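You operate a simulated robot arm through the tools that you are given. There is no shell and no other tool.

Carry out the task below with a simulated robot arm. There is one attempt and no reset: what you move stays moved.

JOB
Set the index table to the card's mark and fit the index ring on its spigot.
Fine: free the index lock to turn the table and lock it again. Where these are worked on the way, their far stop is far enough and under half their travel is too little: index lock.

Only the result counts: the job must be done as asked and must still hold three seconds after the hand-in. Knocking over, shifting, dropping, spilling or breaking anything else fails it.

ROBOT AND FRAMES
A 6-joint arm with a two-finger gripper, fixed in place. Base frame: the origin is at the foot of the arm, x ahead of it, y to its left, z up; the work surface is at about z = 0. Lengths are in mm, angles in rad, forces in N, time in s.
With the tool pointing down near the work surface it reaches from about 180 to 480 mm from the base axis. Its first joint turns from -1.152 to 1.152 rad. Payload 1.76 kg.
Tool frame: the origin (TCP) lies between the finger pads and is the grasp point; the fingertips stand 29 mm ahead of it; z points along the fingers, y is the line along which they close. The gripper opens to 82 mm; its body begins 58 mm behind the TCP.
Orientation is told as [roll, pitch, yaw] about the base's x, y, z axes, in that order, counted from this pose: with the fingers straight down and closing along the base's y, the tool's x points along the base's -x, its y along +y and its z along -z.

CONTROLS
- The arm moves only by the tool arm_command. Its argument "plan" is a list of rows, each an object (a shift or turn left out is 0, a gripper value left out holds the last) with "slide": the shift along the base's x, y, z in cm, a list of three; "rotation": the turn, a rotation vector about the base's x, y, z in rad, a list of three; "gripper": the gripper command, from -1 (fully open) to 1 (shut), values between in proportion. In form: [{"slide": [x, y, z], "rotation": [rx, ry, rz], "gripper": gripper}, ...]. A call has 1 to 20 rows; each row is the pose to reach, as a shift and turn from the pose commanded when the call began. Each row takes 0.2 s and may step no farther than 50 mm and 0.15 rad from the row before; otherwise, or with a gripper value out of range, the whole call is refused. A pose out of reach is approached as far as the arm can. The call stops where the force on the tool passes 80 N (or 10 N more than at its start, if that is more) or the arm is blocked; 0.2 s more then pass. The fingers move at their own pace (about 203.5 mm/s each) and stop on an object; they squeeze with about 33 N. The grip force told is the motor's: it shows also when the fingers shut on nothing. Time passes only in rows, and 0.2 s behind the last, so rows that repeat a pose let the fingers close. It gives the time, the measured TCP pose, the force on the tool (base axes), the opening and the grip force at its end, in the units of the frame above (readings bear some noise), with the torque about the TCP (base axes, N m) and any sound that the robot's microphone picked up.
- Cameras (640 x 400 px; columns grow to the right, rows downward): "scene" is fixed at [49, 329.3, 420]; the picture's right is [-0.82, -0.57, 0.00], its down [-0.34, 0.49, -0.80] and it looks along [0.46, -0.66, -0.60] (base axes); focal length 214 px, centre (320, 200). "wrist" rides on the gripper at [79, 4, -90] in the tool frame; the picture's right is [-0.05, 1.00, 0.00], its down [-0.71, -0.04, -0.71] and it looks along [-0.71, -0.04, 0.71] (tool axes); focal length 256 px, centre (320, 200). There is no depth. A picture from a camera that has moved, and an enlarged one, comes with that camera's place and axes in the base frame and with its lens.
- camera(camera): a new picture of that camera. It takes no simulated time.
- zoom(camera, box): a new picture of the part [left, top, right, bottom] of that camera's present view, enlarged. It takes no simulated time.
- close_job(): hands the job in; it is judged then, once.

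Places have to be worked out from the pictures, the camera data and where the tool is seen. Open the gripper and draw the arm clear of the work before you hand the job in, unless the task says otherwise.

The tools are called as a command line: name --argument value ..., lists and objects as JSON in quotes. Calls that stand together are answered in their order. arm_command: Moves the arm, as the interface text tells. Its arguments: {"type":"object","properties":{"plan":{"type":"array","items":{"type":"object","properties":{"slide":{"type":"array","items":{"type":"number"}},"rotation":{"type":"array","items":{"type":"number"}},"gripper":{"type":"number"}}}}},"required":["plan"]} The other tools are called the same way: camera (camera) takes a picture; zoom (camera, box) takes an enlarged picture of a part of a camera's view; close_job () hands the job in.

At the start:

```text
clock: 0.0
position: [242.2, 23.0, 321.2]
tcp_rot: [-0.001, -0.002, 0.001]
ft_force: [-0.4, -1.0, -0.2]
ft_torque: [-0.02, 0.02, -0.01]
finger_gap: 82.1
grip_force: 0.0
```

scene: 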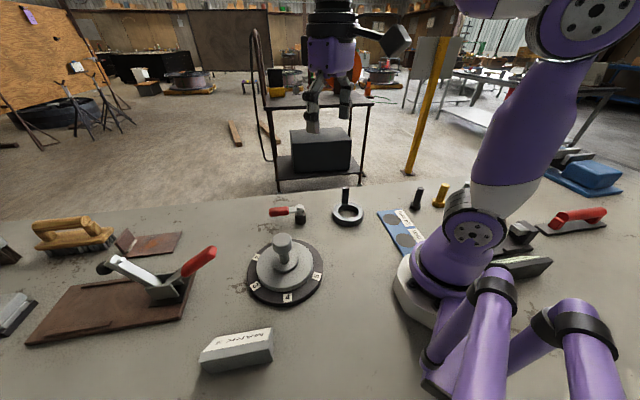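
wrist: 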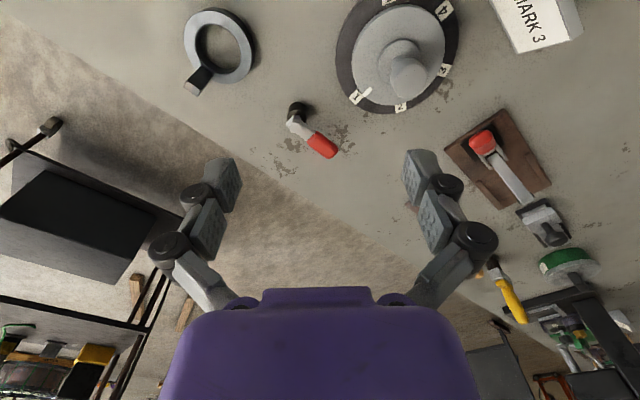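

I begin by looking closely at the table, the card, the lock lever and the ring in both views.

zoom --camera "scene" --box '[220, 170, 380, 310]'

zoom --camera "wrist" --box '[160, 0, 480, 200]'

zoom --camera "scene" --box '[180, 300, 300, 400]'

zoom --camera "wrist" --box '[430, 0, 640, 140]'

```text
2.86 times, centred on (300, 240) of scene
camera zoom: at [49.0, 329.3, 420.0], right [-0.82, -0.57, 0.0], down [-0.34, 0.49, -0.8], along [0.46, -0.66, -0.6], focal length 613 px, centre (377, 86)
```

zoom: 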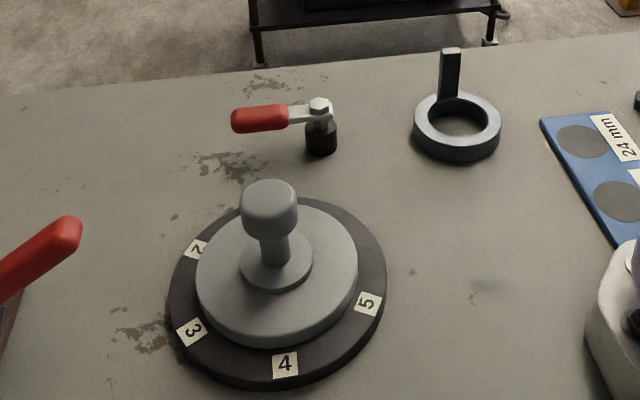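

```text
2.00 times, centred on (320, 100) of wrist
camera zoom: at [163.2, 26.2, 411.4], right [0.05, 1.0, 0.0], down [0.71, -0.04, 0.71], along [0.71, -0.04, -0.71], focal length 512 px, centre (320, 400)
```

zoom: 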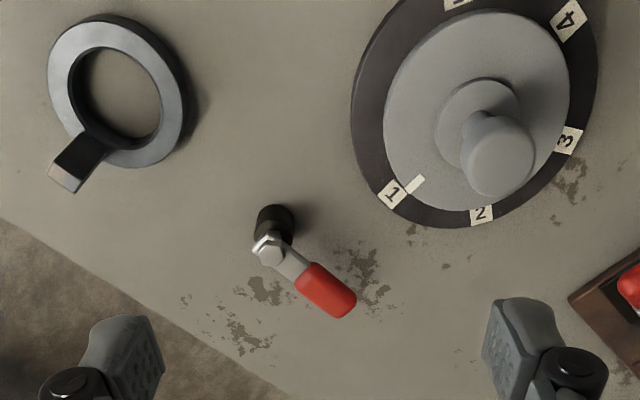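

```text
4.00 times, centred on (240, 350) of scene
camera zoom: at [49.0, 329.3, 420.0], right [-0.82, -0.57, 0.0], down [-0.34, 0.49, -0.8], along [0.46, -0.66, -0.6], focal length 858 px, centre (640, -400)
```

zoom: 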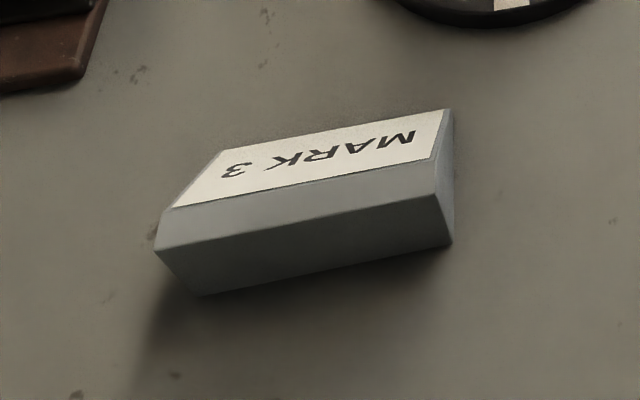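

```text
2.86 times, centred on (535, 70) of wrist
camera zoom: at [163.2, 26.2, 411.4], right [0.05, 1.0, 0.0], down [0.71, -0.04, 0.71], along [0.71, -0.04, -0.71], focal length 731 px, centre (-294, 571)
```

zoom: 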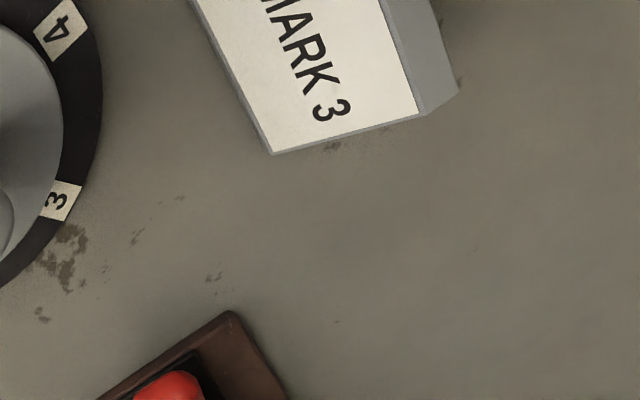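

The card reads MARK 3 and the white pointer on the inner disc is beside 1. The red lever on the black post near the table looks like the index lock. I tilt the hand and go over the table for a better view.

arm_command --plan '[{"slide": [0, 2, 0], "rotation": [0, 0.12, 0]}, {"slide": [0, 4, 0], "rotation": [0, 0.24, 0]}, {"slide": [0, 6, 0], "rotation": [0, 0.36, 0]}, {"slide": [0, 8, 0], "rotation": [0, 0.48, 0]}, {"slide": [0, 10, 0], "rotation": [0, 0.55, 0]}, {"slide": [0, 10, 0], "rotation": [0, 0.55, 0]}]'

camera --camera "wrist"

```text
clock: 1.4
position: [216.4, 109.8, 249.9]
tcp_rot: [0.0, 0.549, 0.002]
ft_force: [0.4, -1.3, -0.1]
ft_torque: [0.0, -0.04, 0.03]
finger_gap: 82.0
grip_force: 0.1
out of reach, approached as far as the arm can: row 2, 3, 4, 5, 6
```

```text
taken
camera wrist: at [196.9, 113.9, 368.0], right [0.04, 1.0, -0.03], down [0.97, -0.04, 0.24], along [0.23, -0.04, -0.97], focal length 256 px, centre (320, 200)
```

wrist: 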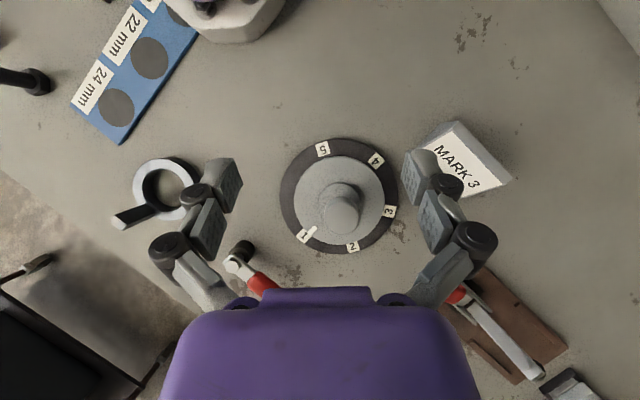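

This near-vertical view shows the whole dial; I enlarge the dial, the ring and the lock.

zoom --camera "wrist" --box '[270, 130, 410, 260]'

zoom --camera "wrist" --box '[90, 130, 290, 310]'

zoom --camera "wrist" --box '[420, 250, 620, 400]'

```text
3.08 times, centred on (340, 195) of wrist
camera zoom: at [196.9, 113.9, 368.0], right [0.04, 1.0, -0.03], down [0.97, -0.04, 0.24], along [0.23, -0.04, -0.97], focal length 788 px, centre (258, 215)
```

zoom: 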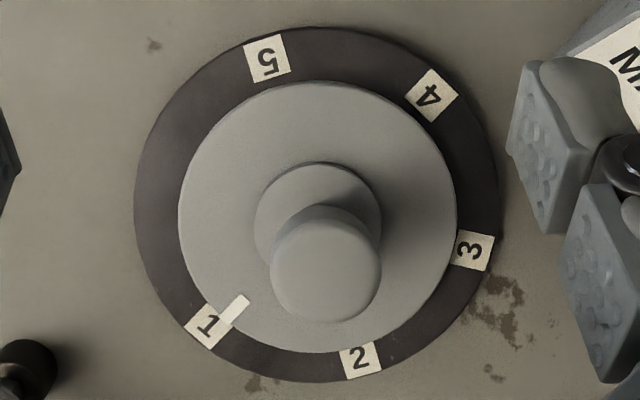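

```text
2.22 times, centred on (190, 220) of wrist
camera zoom: at [196.9, 113.9, 368.0], right [0.04, 1.0, -0.03], down [0.97, -0.04, 0.24], along [0.23, -0.04, -0.97], focal length 569 px, centre (609, 156)
```

zoom: 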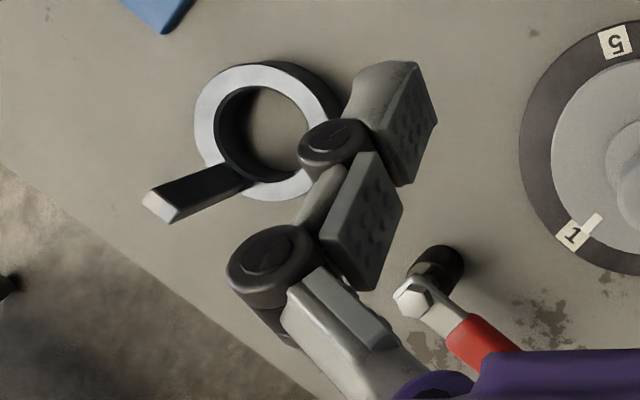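

```text
2.67 times, centred on (520, 325) of wrist
camera zoom: at [196.9, 113.9, 368.0], right [0.04, 1.0, -0.03], down [0.97, -0.04, 0.24], along [0.23, -0.04, -0.97], focal length 683 px, centre (-213, -133)
```

zoom: 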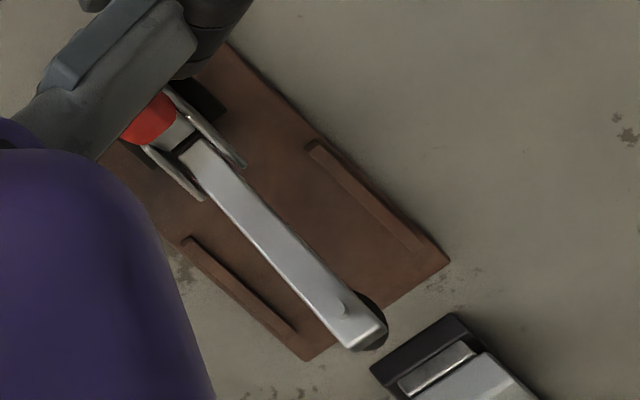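

The dial shows five labels about 60° apart, so the pointer must turn about 120° counter-clockwise from above (1→3). I place the table near (283,128) and the lock pivot near (360,-23), with its handle pointing about 48° toward (+x,+y). I go to look at the lock more closely.

arm_command --plan '[{"slide": [1, -2, 0], "rotation": [0, -0.12, 0]}, {"slide": [2, -5, 0], "rotation": [0, -0.24, 0]}, {"slide": [3, -8, 0], "rotation": [0, -0.36, 0]}, {"slide": [4, -10, -1], "rotation": [0, -0.46, 0]}, {"slide": [5, -11, -3], "rotation": [0, -0.55, 0]}, {"slide": [5, -11, -5], "rotation": [0, -0.55, 0]}]'

camera --camera "wrist"

```text
clock: 2.8
position: [281.5, -23.4, 232.3]
tcp_rot: [-0.095, 0.023, 0.003]
ft_force: [-0.7, 1.2, 0.3]
ft_torque: [-0.06, 0.03, -0.02]
finger_gap: 81.6
grip_force: 0.0
out of reach, approached as far as the arm can: row 4, 5, 6
```

```text
taken
camera wrist: at [204.7, -12.7, 323.2], right [0.05, 0.99, -0.1], down [0.72, 0.03, 0.69], along [0.69, -0.1, -0.72], focal length 256 px, centre (320, 200)
```

wrist: 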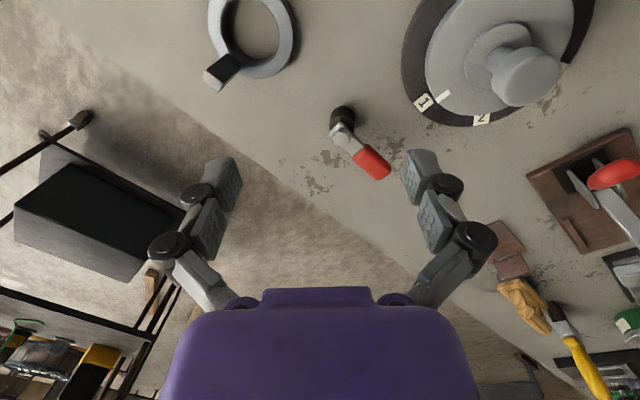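

The pose is a little off what I asked, so I hold still for one row to see where the arm actually rests.

arm_command --plan '[{"slide": [0, 0, 0]}]'

zoom --camera "wrist" --box '[300, 80, 420, 200]'

zoom --camera "wrist" --box '[180, 0, 320, 110]'

zoom --camera "scene" --box '[250, 180, 330, 240]'

```text
clock: 3.2
position: [281.7, -24.6, 232.7]
tcp_rot: [-0.095, 0.025, 0.005]
ft_force: [-0.4, -1.6, -0.1]
ft_torque: [-0.01, 0.0, 0.03]
finger_gap: 82.0
grip_force: 0.0
```

```text
3.33 times, centred on (360, 140) of wrist
camera zoom: at [204.8, -12.6, 323.3], right [0.04, 0.99, -0.1], down [0.72, 0.03, 0.69], along [0.69, -0.1, -0.72], focal length 853 px, centre (187, 400)
```

zoom: 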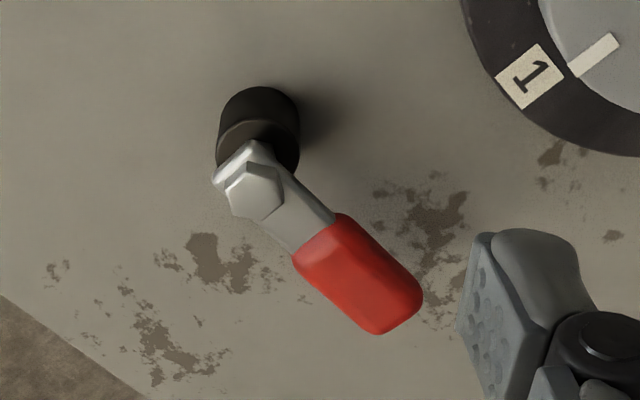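

```text
3.64 times, centred on (250, 55) of wrist
camera zoom: at [204.8, -12.6, 323.3], right [0.04, 0.99, -0.1], down [0.72, 0.03, 0.69], along [0.69, -0.1, -0.72], focal length 931 px, centre (574, 727)
```

zoom: 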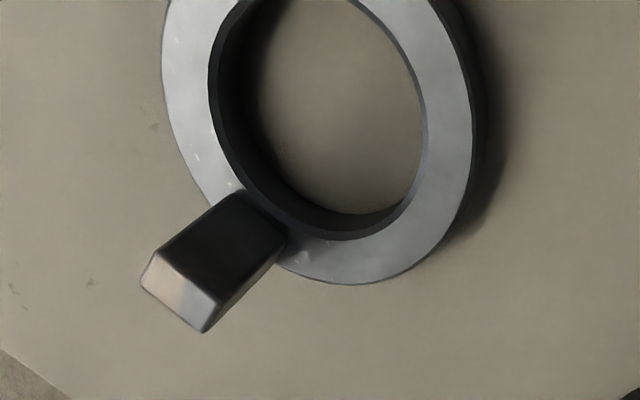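

```text
6.67 times, centred on (290, 210) of scene
camera zoom: at [49.0, 329.3, 420.0], right [-0.82, -0.57, 0.0], down [-0.34, 0.49, -0.8], along [0.46, -0.66, -0.6], focal length 1430 px, centre (520, 133)
```

zoom: 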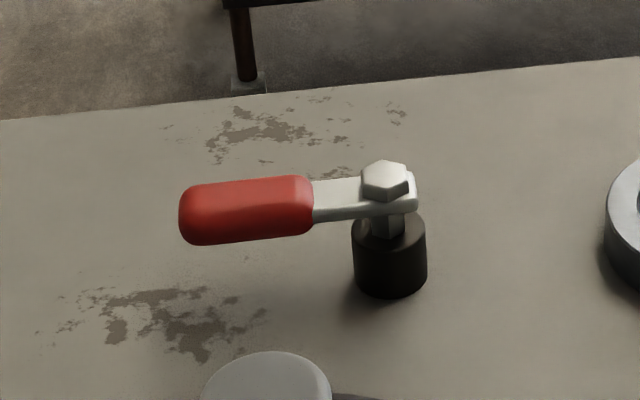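

The lever is a swing lever on a black post: pivot about (360,-22), red grip from r≈34 to 86 mm at about 46°, grip height about z=40. I straighten the hand and move above the grip.

arm_command --plan '[{"slide": [2.5, 1, -1.5], "rotation": [0.095, -0.025, -0.005]}, {"slide": [5.5, 2, -3], "rotation": [0.095, -0.025, -0.005]}, {"slide": [8.5, 3, -5], "rotation": [0.095, -0.025, -0.005]}, {"slide": [11.8, 4.5, -7], "rotation": [0.095, -0.025, -0.005]}, {"slide": [11.8, 4.5, -8.3], "rotation": [0.095, -0.025, -0.005]}]'

```text
clock: 4.4
position: [384.0, 44.8, 115.5]
tcp_rot: [0.096, -0.025, -0.006]
ft_force: [0.3, 0.2, -0.7]
ft_torque: [-0.02, -0.03, -0.02]
finger_gap: 81.9
grip_force: 0.0
out of reach, approached as far as the arm can: row 1
```

The measured pose now matches what I commanded, with a small tilt left. I take the tilt out and move over the grip.

arm_command --plan '[{"slide": [0.8, -1.2, 0.2], "rotation": [-0.05, 0.012, 0.003]}, {"slide": [1.6, -2.4, 0.4], "rotation": [-0.095, 0.025, 0.005]}, {"slide": [1.6, -2.4, 0.4], "rotation": [-0.095, 0.025, 0.005]}]'

```text
clock: 5.2
position: [399.8, 21.6, 120.0]
tcp_rot: [-0.001, -0.002, 0.002]
ft_force: [-0.3, 0.1, 0.4]
ft_torque: [0.05, 0.02, -0.02]
finger_gap: 82.2
grip_force: 0.0
```

Straight now at (400,21.6,120). I yaw the hand so the fingers close across the lever (yaw ≈ +0.81).

arm_command --plan '[{"rotation": [0, 0, 0.14]}, {"rotation": [0, 0, 0.28]}, {"rotation": [0, 0, 0.42]}, {"rotation": [0, 0, 0.56]}, {"rotation": [0, 0, 0.7]}, {"rotation": [0, 0, 0.81]}, {"rotation": [0, 0, 0.81]}]'

camera --camera "wrist"

camera --camera "scene"

```text
clock: 6.8
position: [399.8, 21.0, 118.7]
tcp_rot: [-0.001, -0.003, 0.812]
ft_force: [-0.5, -0.2, 0.0]
ft_torque: [0.02, 0.0, 0.01]
finger_gap: 82.0
grip_force: 0.0
```

```text
taken
camera wrist: at [343.6, -35.0, 209.2], right [-0.69, 0.73, 0.0], down [0.51, 0.49, 0.71], along [0.51, 0.49, -0.71], focal length 256 px, centre (320, 200)
```

wrist: 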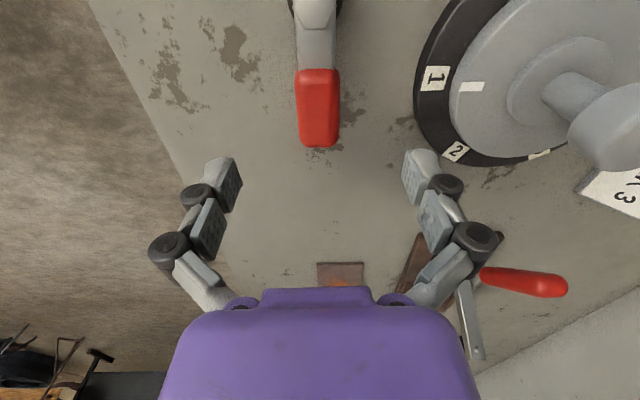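

```text
taken
```

scene: 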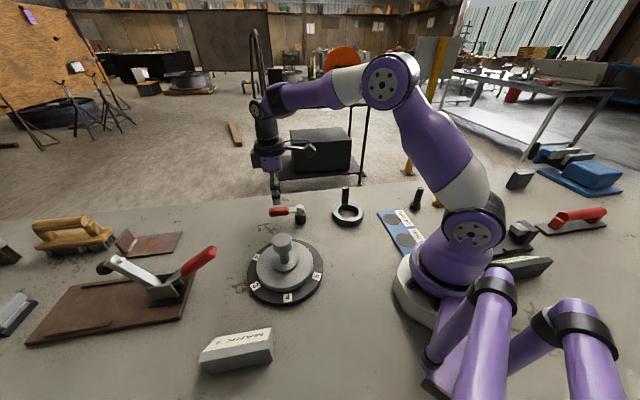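

The lever runs straight down the middle of the hand's view. I lower to z≈42 with the fingers astride the grip.

arm_command --plan '[{"slide": [0.1, 0, -2.5]}, {"slide": [0.1, 0, -5]}, {"slide": [0.1, 0, -7.6]}, {"slide": [0.1, 0, -7.6]}]'

camera --camera "wrist"

zoom --camera "scene" --box '[230, 150, 350, 240]'

```text
clock: 7.8
position: [401.4, 21.1, 45.5]
tcp_rot: [0.001, -0.001, 0.81]
ft_force: [-0.1, 0.3, 1.1]
ft_torque: [-0.05, -0.03, 0.01]
finger_gap: 81.8
grip_force: 0.1
```

```text
taken
camera wrist: at [343.6, -33.9, 134.5], right [-0.69, 0.73, 0.0], down [0.51, 0.49, 0.71], along [0.51, 0.49, -0.71], focal length 256 px, centre (320, 200)
```

wrist: 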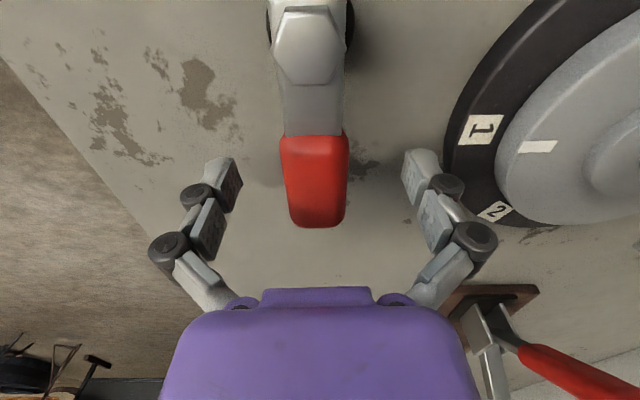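

```text
4.44 times, centred on (290, 195) of scene
camera zoom: at [49.0, 329.3, 420.0], right [-0.82, -0.57, 0.0], down [-0.34, 0.49, -0.8], along [0.46, -0.66, -0.6], focal length 953 px, centre (453, 222)
```

zoom: 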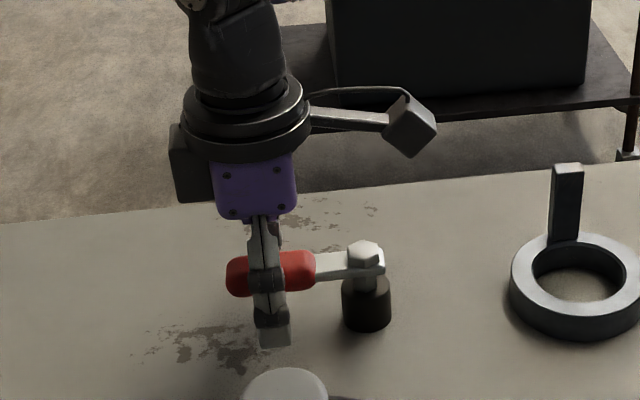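

The fingers stand either side of the grip, pivot confirmed at about (361,-22). I close the fingers to learn the grip's width.

arm_command --plan '[{"gripper": 0.2}, {"gripper": 0.3}, {"gripper": 0.3}]'

```text
clock: 8.6
position: [401.6, 21.8, 45.6]
tcp_rot: [0.001, -0.002, 0.811]
ft_force: [0.3, -1.7, 0.5]
ft_torque: [0.03, 0.0, -0.02]
finger_gap: 28.5
grip_force: 0.0
```

Open gap of 28.5 mm with no contact, so the grip is narrower. I try counter-clockwise gently by about 10° and read the force.

arm_command --plan '[{"slide": [-0.2, 0.17, 0], "rotation": [0, 0, 0.044]}, {"slide": [-0.4, 0.34, 0], "rotation": [0, 0, 0.087]}, {"slide": [-0.62, 0.49, 0], "rotation": [0, 0, 0.131]}, {"slide": [-0.83, 0.64, 0], "rotation": [0, 0, 0.175]}]'

camera --camera "wrist"

```text
clock: 9.6
position: [392.9, 27.2, 43.8]
tcp_rot: [-0.003, -0.001, 0.981]
ft_force: [13.6, -29.2, -6.1]
ft_torque: [0.02, 0.12, -0.6]
finger_gap: 45.8
grip_force: 12.9
```

```text
taken
camera wrist: at [346.2, -36.7, 134.1], right [-0.8, 0.6, 0.0], down [0.42, 0.57, 0.71], along [0.43, 0.57, -0.71], focal length 256 px, centre (320, 200)
```

wrist: 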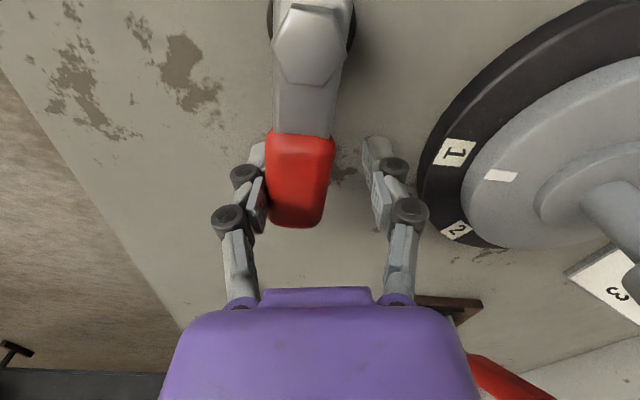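

The lever hardly moved and pushes back with about 32 N, so counter-clockwise looks like its stop. I go back and try clockwise.

arm_command --plan '[{"slide": [0.41, -0.3, 0], "rotation": [0, 0, -0.088]}, {"slide": [0.83, -0.64, 0], "rotation": [0, 0, -0.175]}, {"slide": [1.02, -0.83, 0], "rotation": [0, 0, -0.219]}, {"slide": [1.2, -1.02, 0], "rotation": [0, 0, -0.262]}, {"slide": [1.38, -1.22, 0], "rotation": [0, 0, -0.306]}, {"slide": [1.55, -1.42, 0], "rotation": [0, 0, -0.35]}]'

camera --camera "wrist"

```text
clock: 11.0
position: [407.7, 14.4, 44.2]
tcp_rot: [-0.001, -0.001, 0.634]
ft_force: [-0.8, -0.4, 0.1]
ft_torque: [0.01, 0.01, -0.04]
finger_gap: 29.3
grip_force: 0.1
```

```text
taken
camera wrist: at [342.5, -29.7, 133.7], right [-0.55, 0.84, 0.0], down [0.59, 0.39, 0.71], along [0.59, 0.39, -0.71], focal length 256 px, centre (320, 200)
```

wrist: 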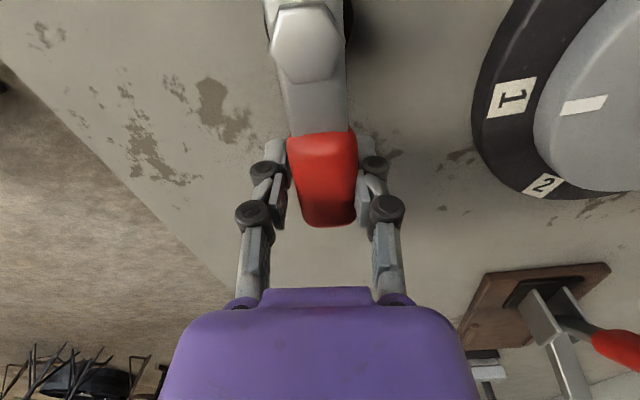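

Clockwise it follows freely (lever now at about 38°, no force). I carry on clockwise along the arc about the pivot.

arm_command --plan '[{"slide": [0.46, -0.63, 0], "rotation": [0, 0, -0.131]}, {"slide": [0.81, -1.32, 0], "rotation": [0, 0, -0.262]}, {"slide": [1.07, -2.06, 0], "rotation": [0, 0, -0.393]}, {"slide": [1.22, -2.82, 0], "rotation": [0, 0, -0.524]}, {"slide": [1.28, -3.6, 0], "rotation": [0, 0, -0.655]}]'

camera --camera "wrist"

```text
clock: 12.2
position: [422.5, -22.2, 46.8]
tcp_rot: [0.0, -0.001, -0.02]
ft_force: [0.1, 1.5, 0.7]
ft_torque: [0.01, 0.0, 0.01]
finger_gap: 29.1
grip_force: 0.0
```

```text
taken
camera wrist: at [343.4, -16.9, 135.7], right [0.07, 1.0, 0.0], down [0.7, -0.05, 0.71], along [0.71, -0.05, -0.71], focal length 256 px, centre (320, 200)
```

wrist: 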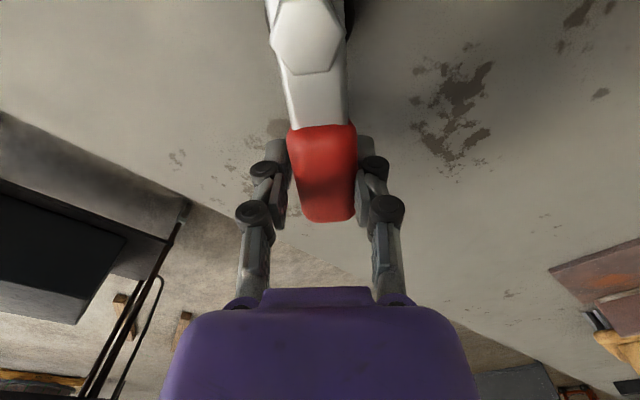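

Still following with no resistance at about 0°. I continue clockwise toward the far stop.

arm_command --plan '[{"slide": [-0.2, -0.78, 0], "rotation": [0, 0, -0.131]}, {"slide": [-0.36, -1.55, 0], "rotation": [0, 0, -0.262]}, {"slide": [-0.61, -2.3, 0], "rotation": [0, 0, -0.393]}, {"slide": [-0.96, -3.0, 0], "rotation": [0, 0, -0.524]}, {"slide": [-1.4, -3.65, 0], "rotation": [0, 0, -0.655]}]'

camera --camera "wrist"

```text
clock: 13.4
position: [407.0, -57.9, 45.1]
tcp_rot: [-0.001, -0.001, -0.674]
ft_force: [0.3, 1.1, 0.0]
ft_torque: [0.0, -0.04, 0.04]
finger_gap: 29.1
grip_force: 0.0
```

```text
taken
camera wrist: at [347.8, -6.0, 134.4], right [0.67, 0.75, 0.0], down [0.53, -0.47, 0.71], along [0.53, -0.47, -0.71], focal length 256 px, centre (320, 200)
```

wrist: 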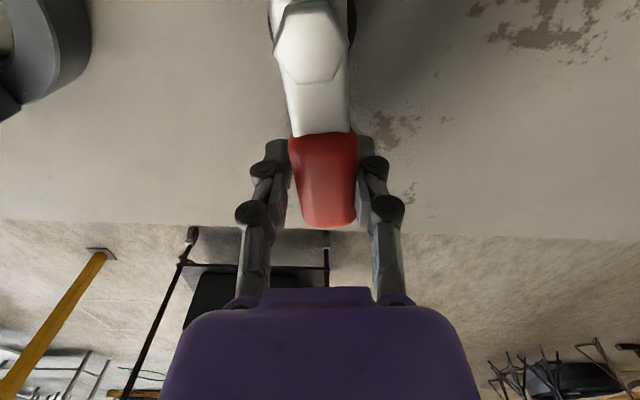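

No stop yet at about -38°. I continue clockwise in shorter moves, watching the force.

arm_command --plan '[{"slide": [-0.46, -0.62, 0], "rotation": [0, 0, -0.131]}, {"slide": [-1.05, -1.12, 0], "rotation": [0, 0, -0.262]}, {"slide": [-1.69, -1.55, 0], "rotation": [0, 0, -0.393]}]'

camera --camera "wrist"

```text
clock: 14.2
position: [389.3, -71.2, 44.8]
tcp_rot: [0.005, 0.002, -1.054]
ft_force: [25.7, 42.4, -14.2]
ft_torque: [-0.13, 0.25, 1.04]
finger_gap: 53.1
grip_force: 18.3
```

```text
taken
camera wrist: at [355.1, -1.0, 134.5], right [0.89, 0.45, 0.01], down [0.31, -0.64, 0.71], along [0.32, -0.63, -0.71], focal length 256 px, centre (320, 200)
```

wrist: 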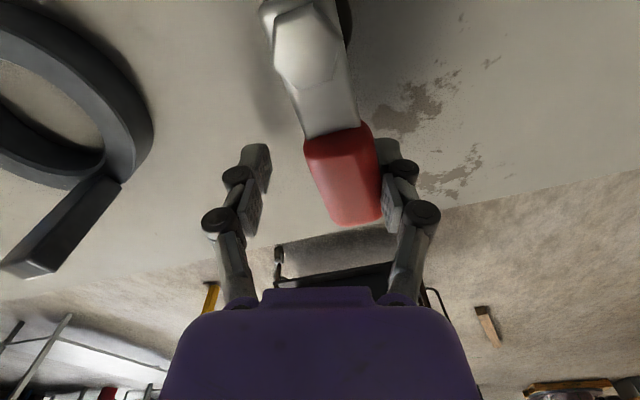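

The force rises to about 50 N at roughly -45°: that is the far stop, about 90° of travel. I back off, open and lift away.

arm_command --plan '[{"slide": [0.6, 0.45, 0], "rotation": [0, 0, 0.131]}, {"slide": [1.1, 0.9, 0], "rotation": [0, 0, 0.25], "gripper": -0.2}, {"slide": [1.1, 0.9, 0], "rotation": [0, 0, 0.25], "gripper": -0.6}, {"slide": [1.1, 0.9, 4], "rotation": [0, 0, 0.25], "gripper": -0.6}, {"slide": [1.1, 0.9, 8], "rotation": [0, 0, 0.25], "gripper": -0.6}, {"slide": [1.1, 0.9, 12], "rotation": [0, 0, 0.25], "gripper": -0.6}]'

camera --camera "wrist"

zoom --camera "scene" --box '[230, 170, 390, 310]'

```text
clock: 15.6
position: [401.7, -65.8, 163.5]
tcp_rot: [0.001, -0.001, -0.818]
ft_force: [-0.4, 0.3, 0.2]
ft_torque: [-0.02, 0.01, 0.03]
finger_gap: 65.7
grip_force: 0.0
```

```text
taken
camera wrist: at [351.8, -6.7, 253.5], right [0.76, 0.64, 0.0], down [0.46, -0.54, 0.71], along [0.46, -0.54, -0.71], focal length 256 px, centre (320, 200)
```

wrist: 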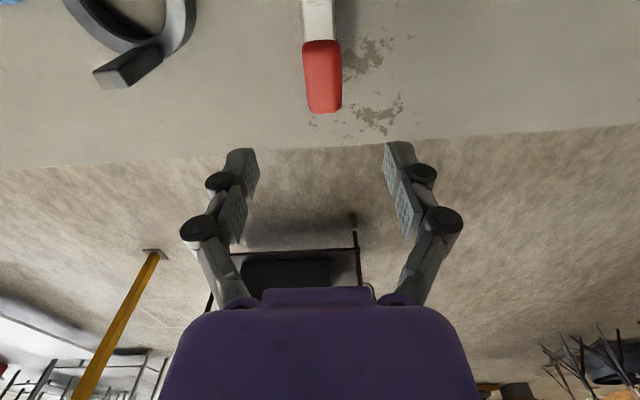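

```text
2.86 times, centred on (310, 240) of scene
camera zoom: at [49.0, 329.3, 420.0], right [-0.82, -0.57, 0.0], down [-0.34, 0.49, -0.8], along [0.46, -0.66, -0.6], focal length 613 px, centre (349, 86)
```

zoom: 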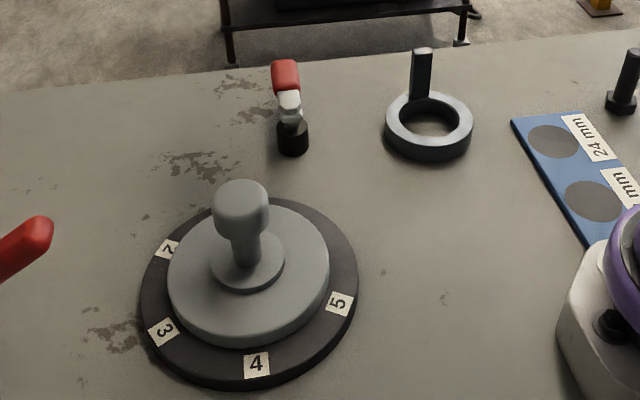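

The lever stays at its far stop. Now I travel to above the table's knob (about (283,128)), staying high, with yaw near -0.65 so that a +2.09 rad turn fits the wrist.

arm_command --plan '[{"slide": [-1.7, 2.8, 0.5], "rotation": [0, 0, 0.03]}, {"slide": [-3.4, 5.6, 1], "rotation": [0, 0, 0.06]}, {"slide": [-5.1, 8.4, 1.5], "rotation": [0, 0, 0.09]}, {"slide": [-6.8, 11.2, 1.5], "rotation": [0, 0, 0.12]}, {"slide": [-8.5, 14, 1.5], "rotation": [0, 0, 0.14]}, {"slide": [-10.2, 16.8, 1.5], "rotation": [0, 0, 0.168]}, {"slide": [-11.9, 19.4, 1.5], "rotation": [0, 0, 0.168]}, {"slide": [-11.9, 19.4, 1.5], "rotation": [0, 0, 0.168], "gripper": -1}]'

camera --camera "wrist"

camera --camera "scene"

```text
clock: 17.4
position: [280.1, 129.2, 178.3]
tcp_rot: [-0.001, -0.003, -0.65]
ft_force: [-0.2, 0.7, -0.8]
ft_torque: [-0.01, 0.0, 0.01]
finger_gap: 82.1
grip_force: 0.0
```

```text
taken
camera wrist: at [220.8, 180.3, 268.1], right [0.65, 0.76, 0.0], down [0.54, -0.46, 0.71], along [0.54, -0.46, -0.71], focal length 256 px, centre (320, 200)
```

wrist: 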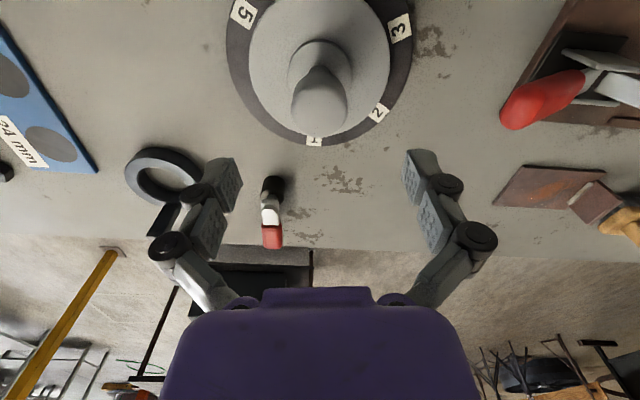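

```text
taken
```

scene: 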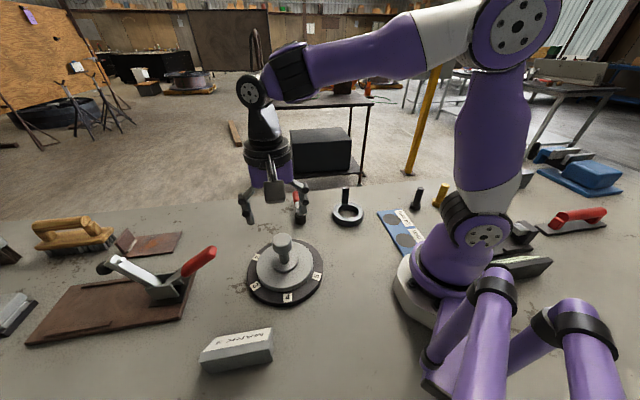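

The knob's head is about 40 mm across, spanning z≈77–97, and its axis is about (283,127). I line up and lower with the fingers open around it.

arm_command --plan '[{"slide": [0.29, -0.22, -1]}, {"slide": [0.29, -0.22, -4]}, {"slide": [0.29, -0.22, -7]}, {"slide": [0.29, -0.22, -9.1]}, {"slide": [0.29, -0.22, -9.1]}]'

camera --camera "wrist"

zoom --camera "scene" --box '[230, 180, 350, 310]'

```text
clock: 18.6
position: [284.8, 127.4, 87.8]
tcp_rot: [-0.001, -0.002, -0.65]
ft_force: [0.1, -0.2, -0.5]
ft_torque: [0.01, -0.01, 0.0]
finger_gap: 82.2
grip_force: 0.1
```

```text
taken
camera wrist: at [225.7, 177.4, 177.5], right [0.65, 0.76, 0.0], down [0.54, -0.46, 0.71], along [0.54, -0.46, -0.71], focal length 256 px, centre (320, 200)
```

wrist: 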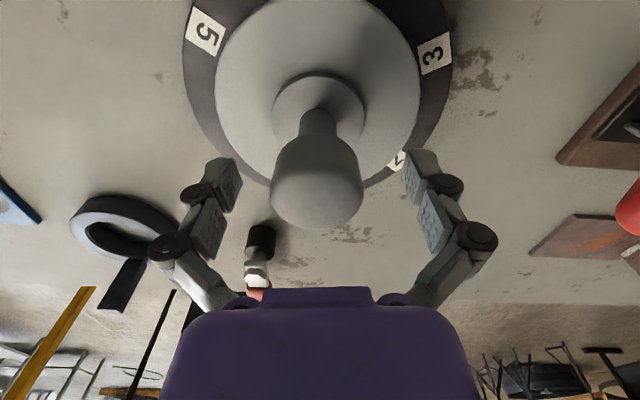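

```text
3.08 times, centred on (290, 245) of scene
camera zoom: at [49.0, 329.3, 420.0], right [-0.82, -0.57, 0.0], down [-0.34, 0.49, -0.8], along [0.46, -0.66, -0.6], focal length 660 px, centre (412, 62)
```

zoom: 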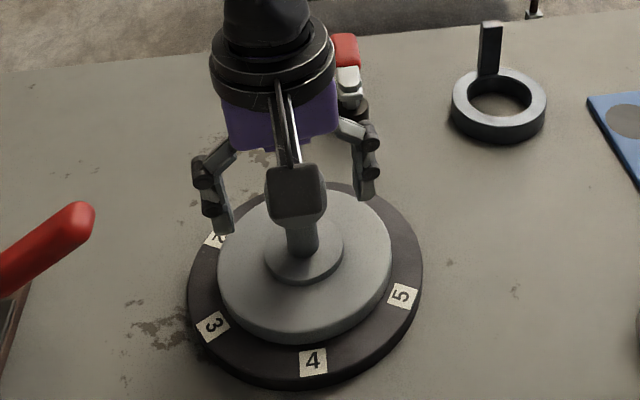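

The knob is centred within about 1 mm between the fingers. I nudge to centre and close on it.

arm_command --plan '[{"slide": [-0.08, -0.1, 0], "gripper": -0.2}, {"slide": [-0.08, -0.1, 0], "gripper": 0.2}, {"slide": [-0.08, -0.1, 0], "gripper": 0.6}, {"slide": [-0.08, -0.1, 0], "gripper": 1}, {"slide": [-0.08, -0.1, 0], "gripper": 1}]'

camera --camera "wrist"

```text
clock: 19.8
position: [285.9, 127.0, 88.7]
tcp_rot: [0.002, 0.0, -0.65]
ft_force: [-0.3, -0.6, 14.3]
ft_torque: [0.02, 0.07, 0.21]
finger_gap: 38.1
grip_force: 36.4
```

```text
taken
camera wrist: at [225.2, 176.1, 178.3], right [0.65, 0.76, 0.0], down [0.54, -0.46, 0.71], along [0.54, -0.46, -0.71], focal length 256 px, centre (320, 200)
```

wrist: 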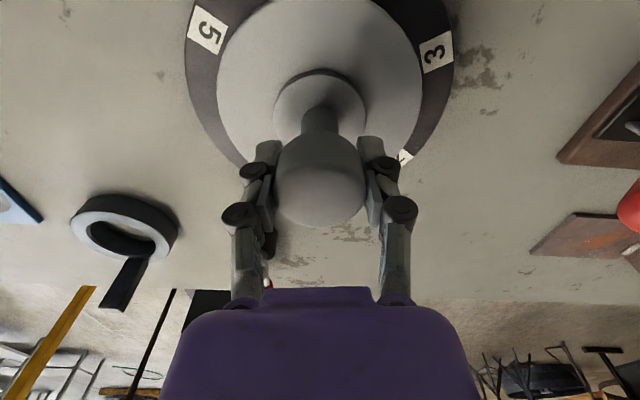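

Gripped (38 mm across). I turn counter-clockwise by 0.28 rad first to see that the table follows.

arm_command --plan '[{"rotation": [0, 0, 0.07], "gripper": 1}, {"rotation": [0, 0, 0.14], "gripper": 1}, {"rotation": [0, 0, 0.21], "gripper": 1}, {"rotation": [0, 0, 0.28], "gripper": 1}, {"rotation": [0, 0, 0.28], "gripper": 1}]'

camera --camera "wrist"

zoom --camera "scene" --box '[230, 210, 350, 310]'

```text
clock: 21.0
position: [284.2, 126.6, 89.0]
tcp_rot: [0.005, -0.006, -0.366]
ft_force: [24.1, 13.7, 8.4]
ft_torque: [-0.15, -0.04, -0.04]
finger_gap: 38.2
grip_force: 36.2
```

```text
taken
camera wrist: at [213.1, 157.7, 177.4], right [0.41, 0.91, 0.01], down [0.64, -0.29, 0.71], along [0.65, -0.29, -0.7], focal length 256 px, centre (320, 200)
```

wrist: 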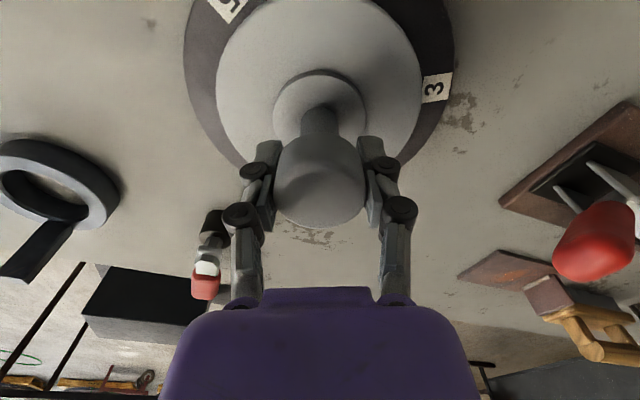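

```text
4.00 times, centred on (290, 260) of scene
camera zoom: at [49.0, 329.3, 420.1], right [-0.82, -0.57, 0.0], down [-0.34, 0.49, -0.8], along [0.46, -0.66, -0.6], focal length 858 px, centre (440, -40)
```

zoom: 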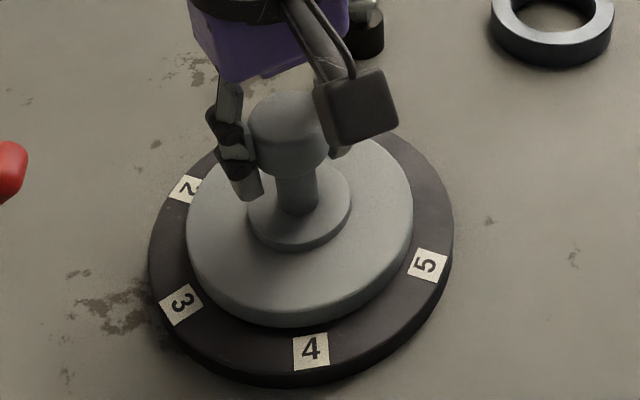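

There is a sideways force of about 28 N, so my turning axis is slightly off the knob's axis. I shift 1.5 mm toward +x/+y and turn on a little, reading the force.

arm_command --plan '[{"slide": [0.1, 0.1, 0], "rotation": [0, 0, 0]}, {"slide": [0.15, 0.1, 0], "rotation": [0, 0, 0.05]}, {"slide": [0.15, 0.1, 0], "rotation": [0, 0, 0.1]}, {"slide": [0.15, 0.1, 0], "rotation": [0, 0, 0.1]}]'

```text
clock: 22.0
position: [284.9, 125.9, 88.2]
tcp_rot: [0.003, -0.001, -0.265]
ft_force: [4.7, 24.2, 17.9]
ft_torque: [0.37, 0.18, -0.01]
finger_gap: 38.2
grip_force: 36.4
```

The x force is gone and the y force remains at 24 N, with no twist resistance. I shift +2 mm in y and turn a little further.

arm_command --plan '[{"slide": [0, 0.1, 0], "rotation": [0, 0, 0.05]}, {"slide": [0, 0.2, 0], "rotation": [0, 0, 0.1]}, {"slide": [0, 0.2, 0], "rotation": [0, 0, 0.2]}, {"slide": [0, 0.2, 0], "rotation": [0, 0, 0.2]}]'

camera --camera "wrist"

```text
clock: 23.0
position: [285.8, 125.8, 87.5]
tcp_rot: [0.001, -0.004, -0.071]
ft_force: [9.0, -1.7, 8.2]
ft_torque: [0.16, 0.03, 0.04]
finger_gap: 38.2
grip_force: 35.9
```

```text
taken
camera wrist: at [207.6, 136.4, 177.2], right [0.12, 0.99, 0.0], down [0.7, -0.09, 0.71], along [0.7, -0.09, -0.71], focal length 256 px, centre (320, 200)
```

wrist: 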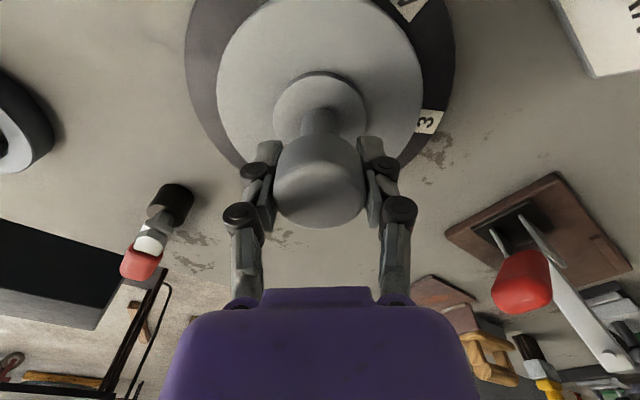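

Forces are small now. I continue turning by 0.5 rad, then check.

arm_command --plan '[{"rotation": [0, 0, 0.1], "slide": [0, 0, 0]}, {"rotation": [0, 0, 0.2]}, {"rotation": [0, 0, 0.3]}, {"rotation": [0, 0, 0.4]}, {"rotation": [0, 0, 0.5]}, {"rotation": [0, 0, 0.5]}]'

camera --camera "wrist"

zoom --camera "scene" --box '[230, 210, 350, 310]'

```text
clock: 24.4
position: [283.8, 128.2, 88.8]
tcp_rot: [0.002, 0.0, 0.433]
ft_force: [2.6, 12.1, -5.0]
ft_torque: [-0.17, 0.43, -0.03]
finger_gap: 38.0
grip_force: 35.4
```

```text
taken
camera wrist: at [212.3, 98.1, 177.2], right [-0.37, 0.93, 0.0], down [0.66, 0.26, 0.71], along [0.66, 0.26, -0.71], focal length 256 px, centre (320, 200)
```

wrist: 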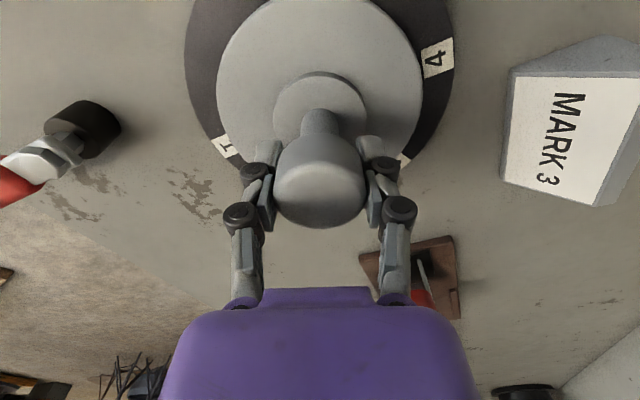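

```text
4.00 times, centred on (290, 260) of scene
camera zoom: at [49.0, 329.3, 420.0], right [-0.82, -0.57, 0.0], down [-0.34, 0.49, -0.8], along [0.46, -0.66, -0.6], focal length 858 px, centre (440, -40)
```

zoom: 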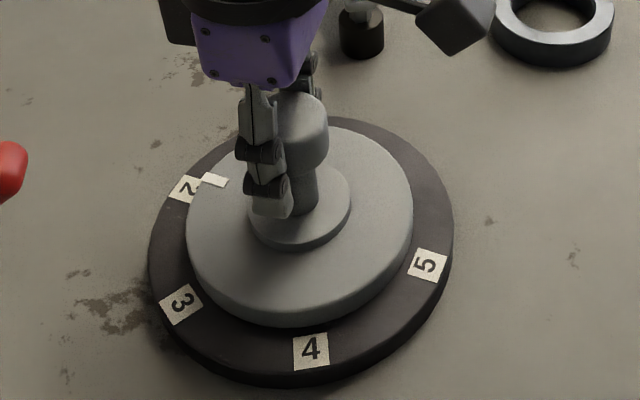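

The pointer now stands by mark 2 after 1.08 rad, so the table follows the hand. I turn another 0.7 rad and check.

arm_command --plan '[{"rotation": [0, 0, 0.1]}, {"rotation": [0, 0, 0.2]}, {"rotation": [0, 0, 0.3]}, {"rotation": [0, 0, 0.4]}, {"rotation": [0, 0, 0.5]}, {"rotation": [0, 0, 0.6]}, {"rotation": [0, 0, 0.7]}, {"rotation": [0, 0, 0.7]}]'

zoom --camera "scene" --box '[230, 210, 350, 310]'

```text
clock: 26.2
position: [284.8, 129.5, 88.5]
tcp_rot: [0.006, -0.002, 1.138]
ft_force: [-38.6, 25.7, 16.1]
ft_torque: [-0.08, 0.53, -0.09]
finger_gap: 38.1
grip_force: 35.9
```

```text
4.00 times, centred on (290, 260) of scene
camera zoom: at [48.9, 329.3, 420.1], right [-0.82, -0.57, 0.0], down [-0.34, 0.49, -0.8], along [0.46, -0.66, -0.6], focal length 858 px, centre (440, -40)
```

zoom: 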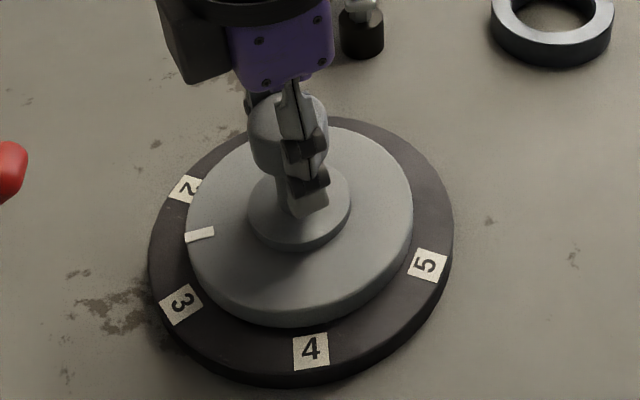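

Pointer is between 2 and 3. I relieve the sideways force by shifting (-2.5,+1.7) mm and turn 0.22 rad more.

arm_command --plan '[{"slide": [-0.12, 0.08, 0], "rotation": [0, 0, 0]}, {"slide": [-0.25, 0.17, 0], "rotation": [0, 0, 0.07]}, {"slide": [-0.25, 0.17, 0], "rotation": [0, 0, 0.14]}, {"slide": [-0.25, 0.17, 0], "rotation": [0, 0, 0.22]}, {"slide": [-0.25, 0.17, 0], "rotation": [0, 0, 0.22]}]'

zoom --camera "scene" --box '[230, 210, 350, 310]'

camera --camera "wrist"

```text
clock: 27.4
position: [283.5, 129.5, 89.1]
tcp_rot: [0.001, 0.001, 1.351]
ft_force: [-3.6, -3.4, -1.0]
ft_torque: [0.25, -0.01, 0.02]
finger_gap: 37.3
grip_force: 35.8
```

```text
4.00 times, centred on (290, 260) of scene
camera zoom: at [49.0, 329.3, 420.0], right [-0.82, -0.57, 0.0], down [-0.34, 0.49, -0.8], along [0.46, -0.66, -0.6], focal length 858 px, centre (440, -40)
```

zoom: 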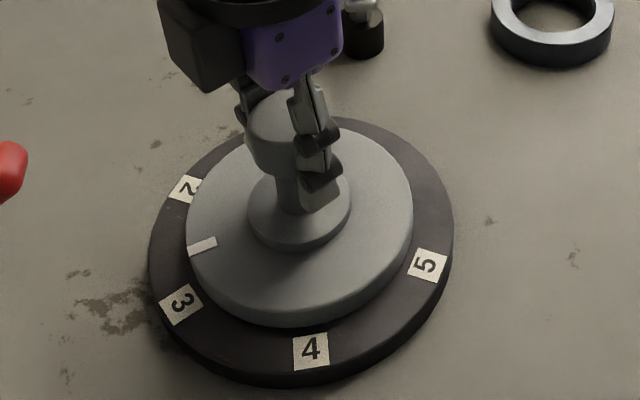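

```text
taken
camera wrist: at [262.5, 51.8, 178.4], right [-0.96, 0.27, 0.0], down [0.19, 0.68, 0.71], along [0.19, 0.68, -0.71], focal length 256 px, centre (320, 200)
```

wrist: 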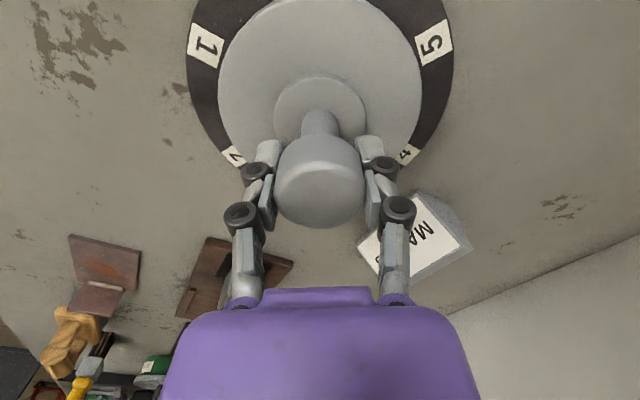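

The pointer is at about 62° and mark 3 at about 73.5°. I turn 0.2 rad more and look again.

arm_command --plan '[{"rotation": [0, 0, 0.07]}, {"rotation": [0, 0, 0.14]}, {"rotation": [0, 0, 0.2]}, {"rotation": [0, 0, 0.2]}]'

zoom --camera "scene" --box '[230, 210, 350, 310]'

```text
clock: 28.4
position: [283.7, 129.1, 89.1]
tcp_rot: [0.001, 0.0, 1.553]
ft_force: [-16.4, -3.4, 6.3]
ft_torque: [-0.04, 0.21, -0.01]
finger_gap: 37.0
grip_force: 35.6
```

```text
4.00 times, centred on (290, 260) of scene
camera zoom: at [48.9, 329.3, 420.1], right [-0.82, -0.57, 0.0], down [-0.34, 0.49, -0.8], along [0.46, -0.66, -0.6], focal length 858 px, centre (440, -40)
```

zoom: 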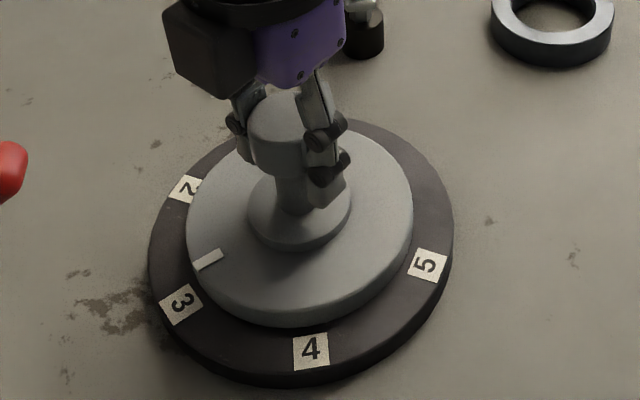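

The pointer looks close to mark 3 (about 71.5° by my estimate). I release gently and rise to check it from above.

arm_command --plan '[{"slide": [-0.05, 0, 0], "gripper": 0.0}, {"slide": [-0.05, 0, 0], "gripper": -0.5}, {"slide": [-0.05, 0, 0], "gripper": -0.9}, {"slide": [-0.05, 0, 2], "gripper": -0.9}, {"slide": [-0.05, 0, 5], "gripper": -0.9}, {"slide": [-0.05, 0, 9], "gripper": -0.9}, {"slide": [-0.05, 0, 12], "gripper": -0.9}, {"slide": [-1, -0.5, 14], "rotation": [0, 0, -0.14]}, {"slide": [-2, -1, 14], "rotation": [0, 0, -0.28]}, {"slide": [-3, -1.5, 14], "rotation": [0, 0, -0.42]}, {"slide": [-4, -2, 14], "rotation": [0, 0, -0.56]}, {"slide": [-5, -2, 14], "rotation": [0, 0, -0.7]}, {"slide": [-6, -2, 14], "rotation": [0, 0, -0.84]}, {"slide": [-6.5, -2, 14], "rotation": [0, 0, -0.98]}, {"slide": [-6.5, -2, 14], "rotation": [0, 0, -1.12]}, {"slide": [-6.5, -2, 14], "rotation": [0, 0, -1.26]}, {"slide": [-6.5, -2, 14], "rotation": [0, 0, -1.4]}, {"slide": [-6.5, -2, 14], "rotation": [0, 0, -1.55]}]'

camera --camera "wrist"

zoom --camera "scene" --box '[230, 210, 350, 310]'

```text
clock: 32.2
position: [219.3, 111.4, 229.8]
tcp_rot: [0.001, 0.0, -0.002]
ft_force: [0.6, -0.1, 0.1]
ft_torque: [-0.02, 0.04, -0.02]
finger_gap: 77.9
grip_force: 0.1
```

```text
taken
camera wrist: at [139.9, 113.6, 318.2], right [0.05, 1.0, 0.0], down [0.71, -0.04, 0.71], along [0.71, -0.04, -0.71], focal length 256 px, centre (320, 200)
```

wrist: 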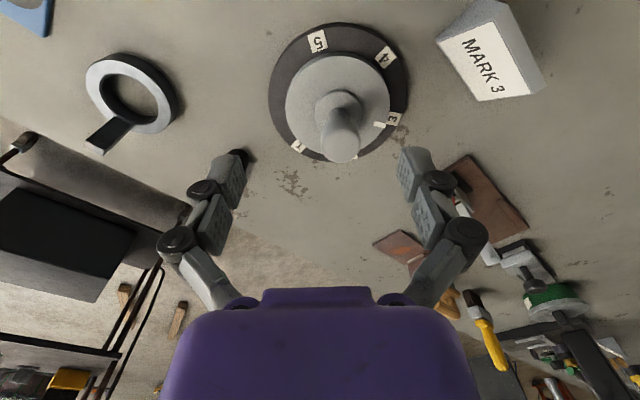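

```text
4.00 times, centred on (290, 260) of scene
camera zoom: at [49.0, 329.3, 420.0], right [-0.82, -0.57, 0.0], down [-0.34, 0.49, -0.8], along [0.46, -0.66, -0.6], focal length 858 px, centre (440, -40)
```

zoom: 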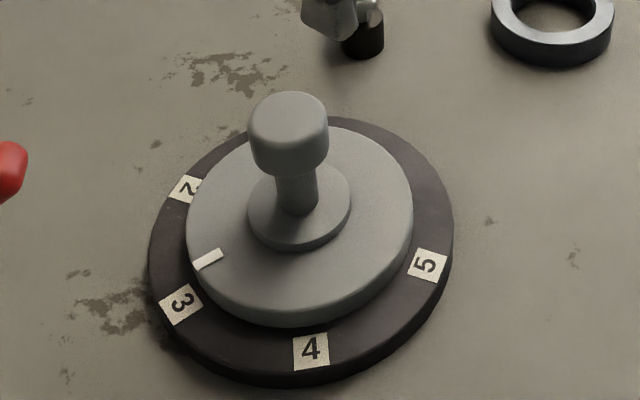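

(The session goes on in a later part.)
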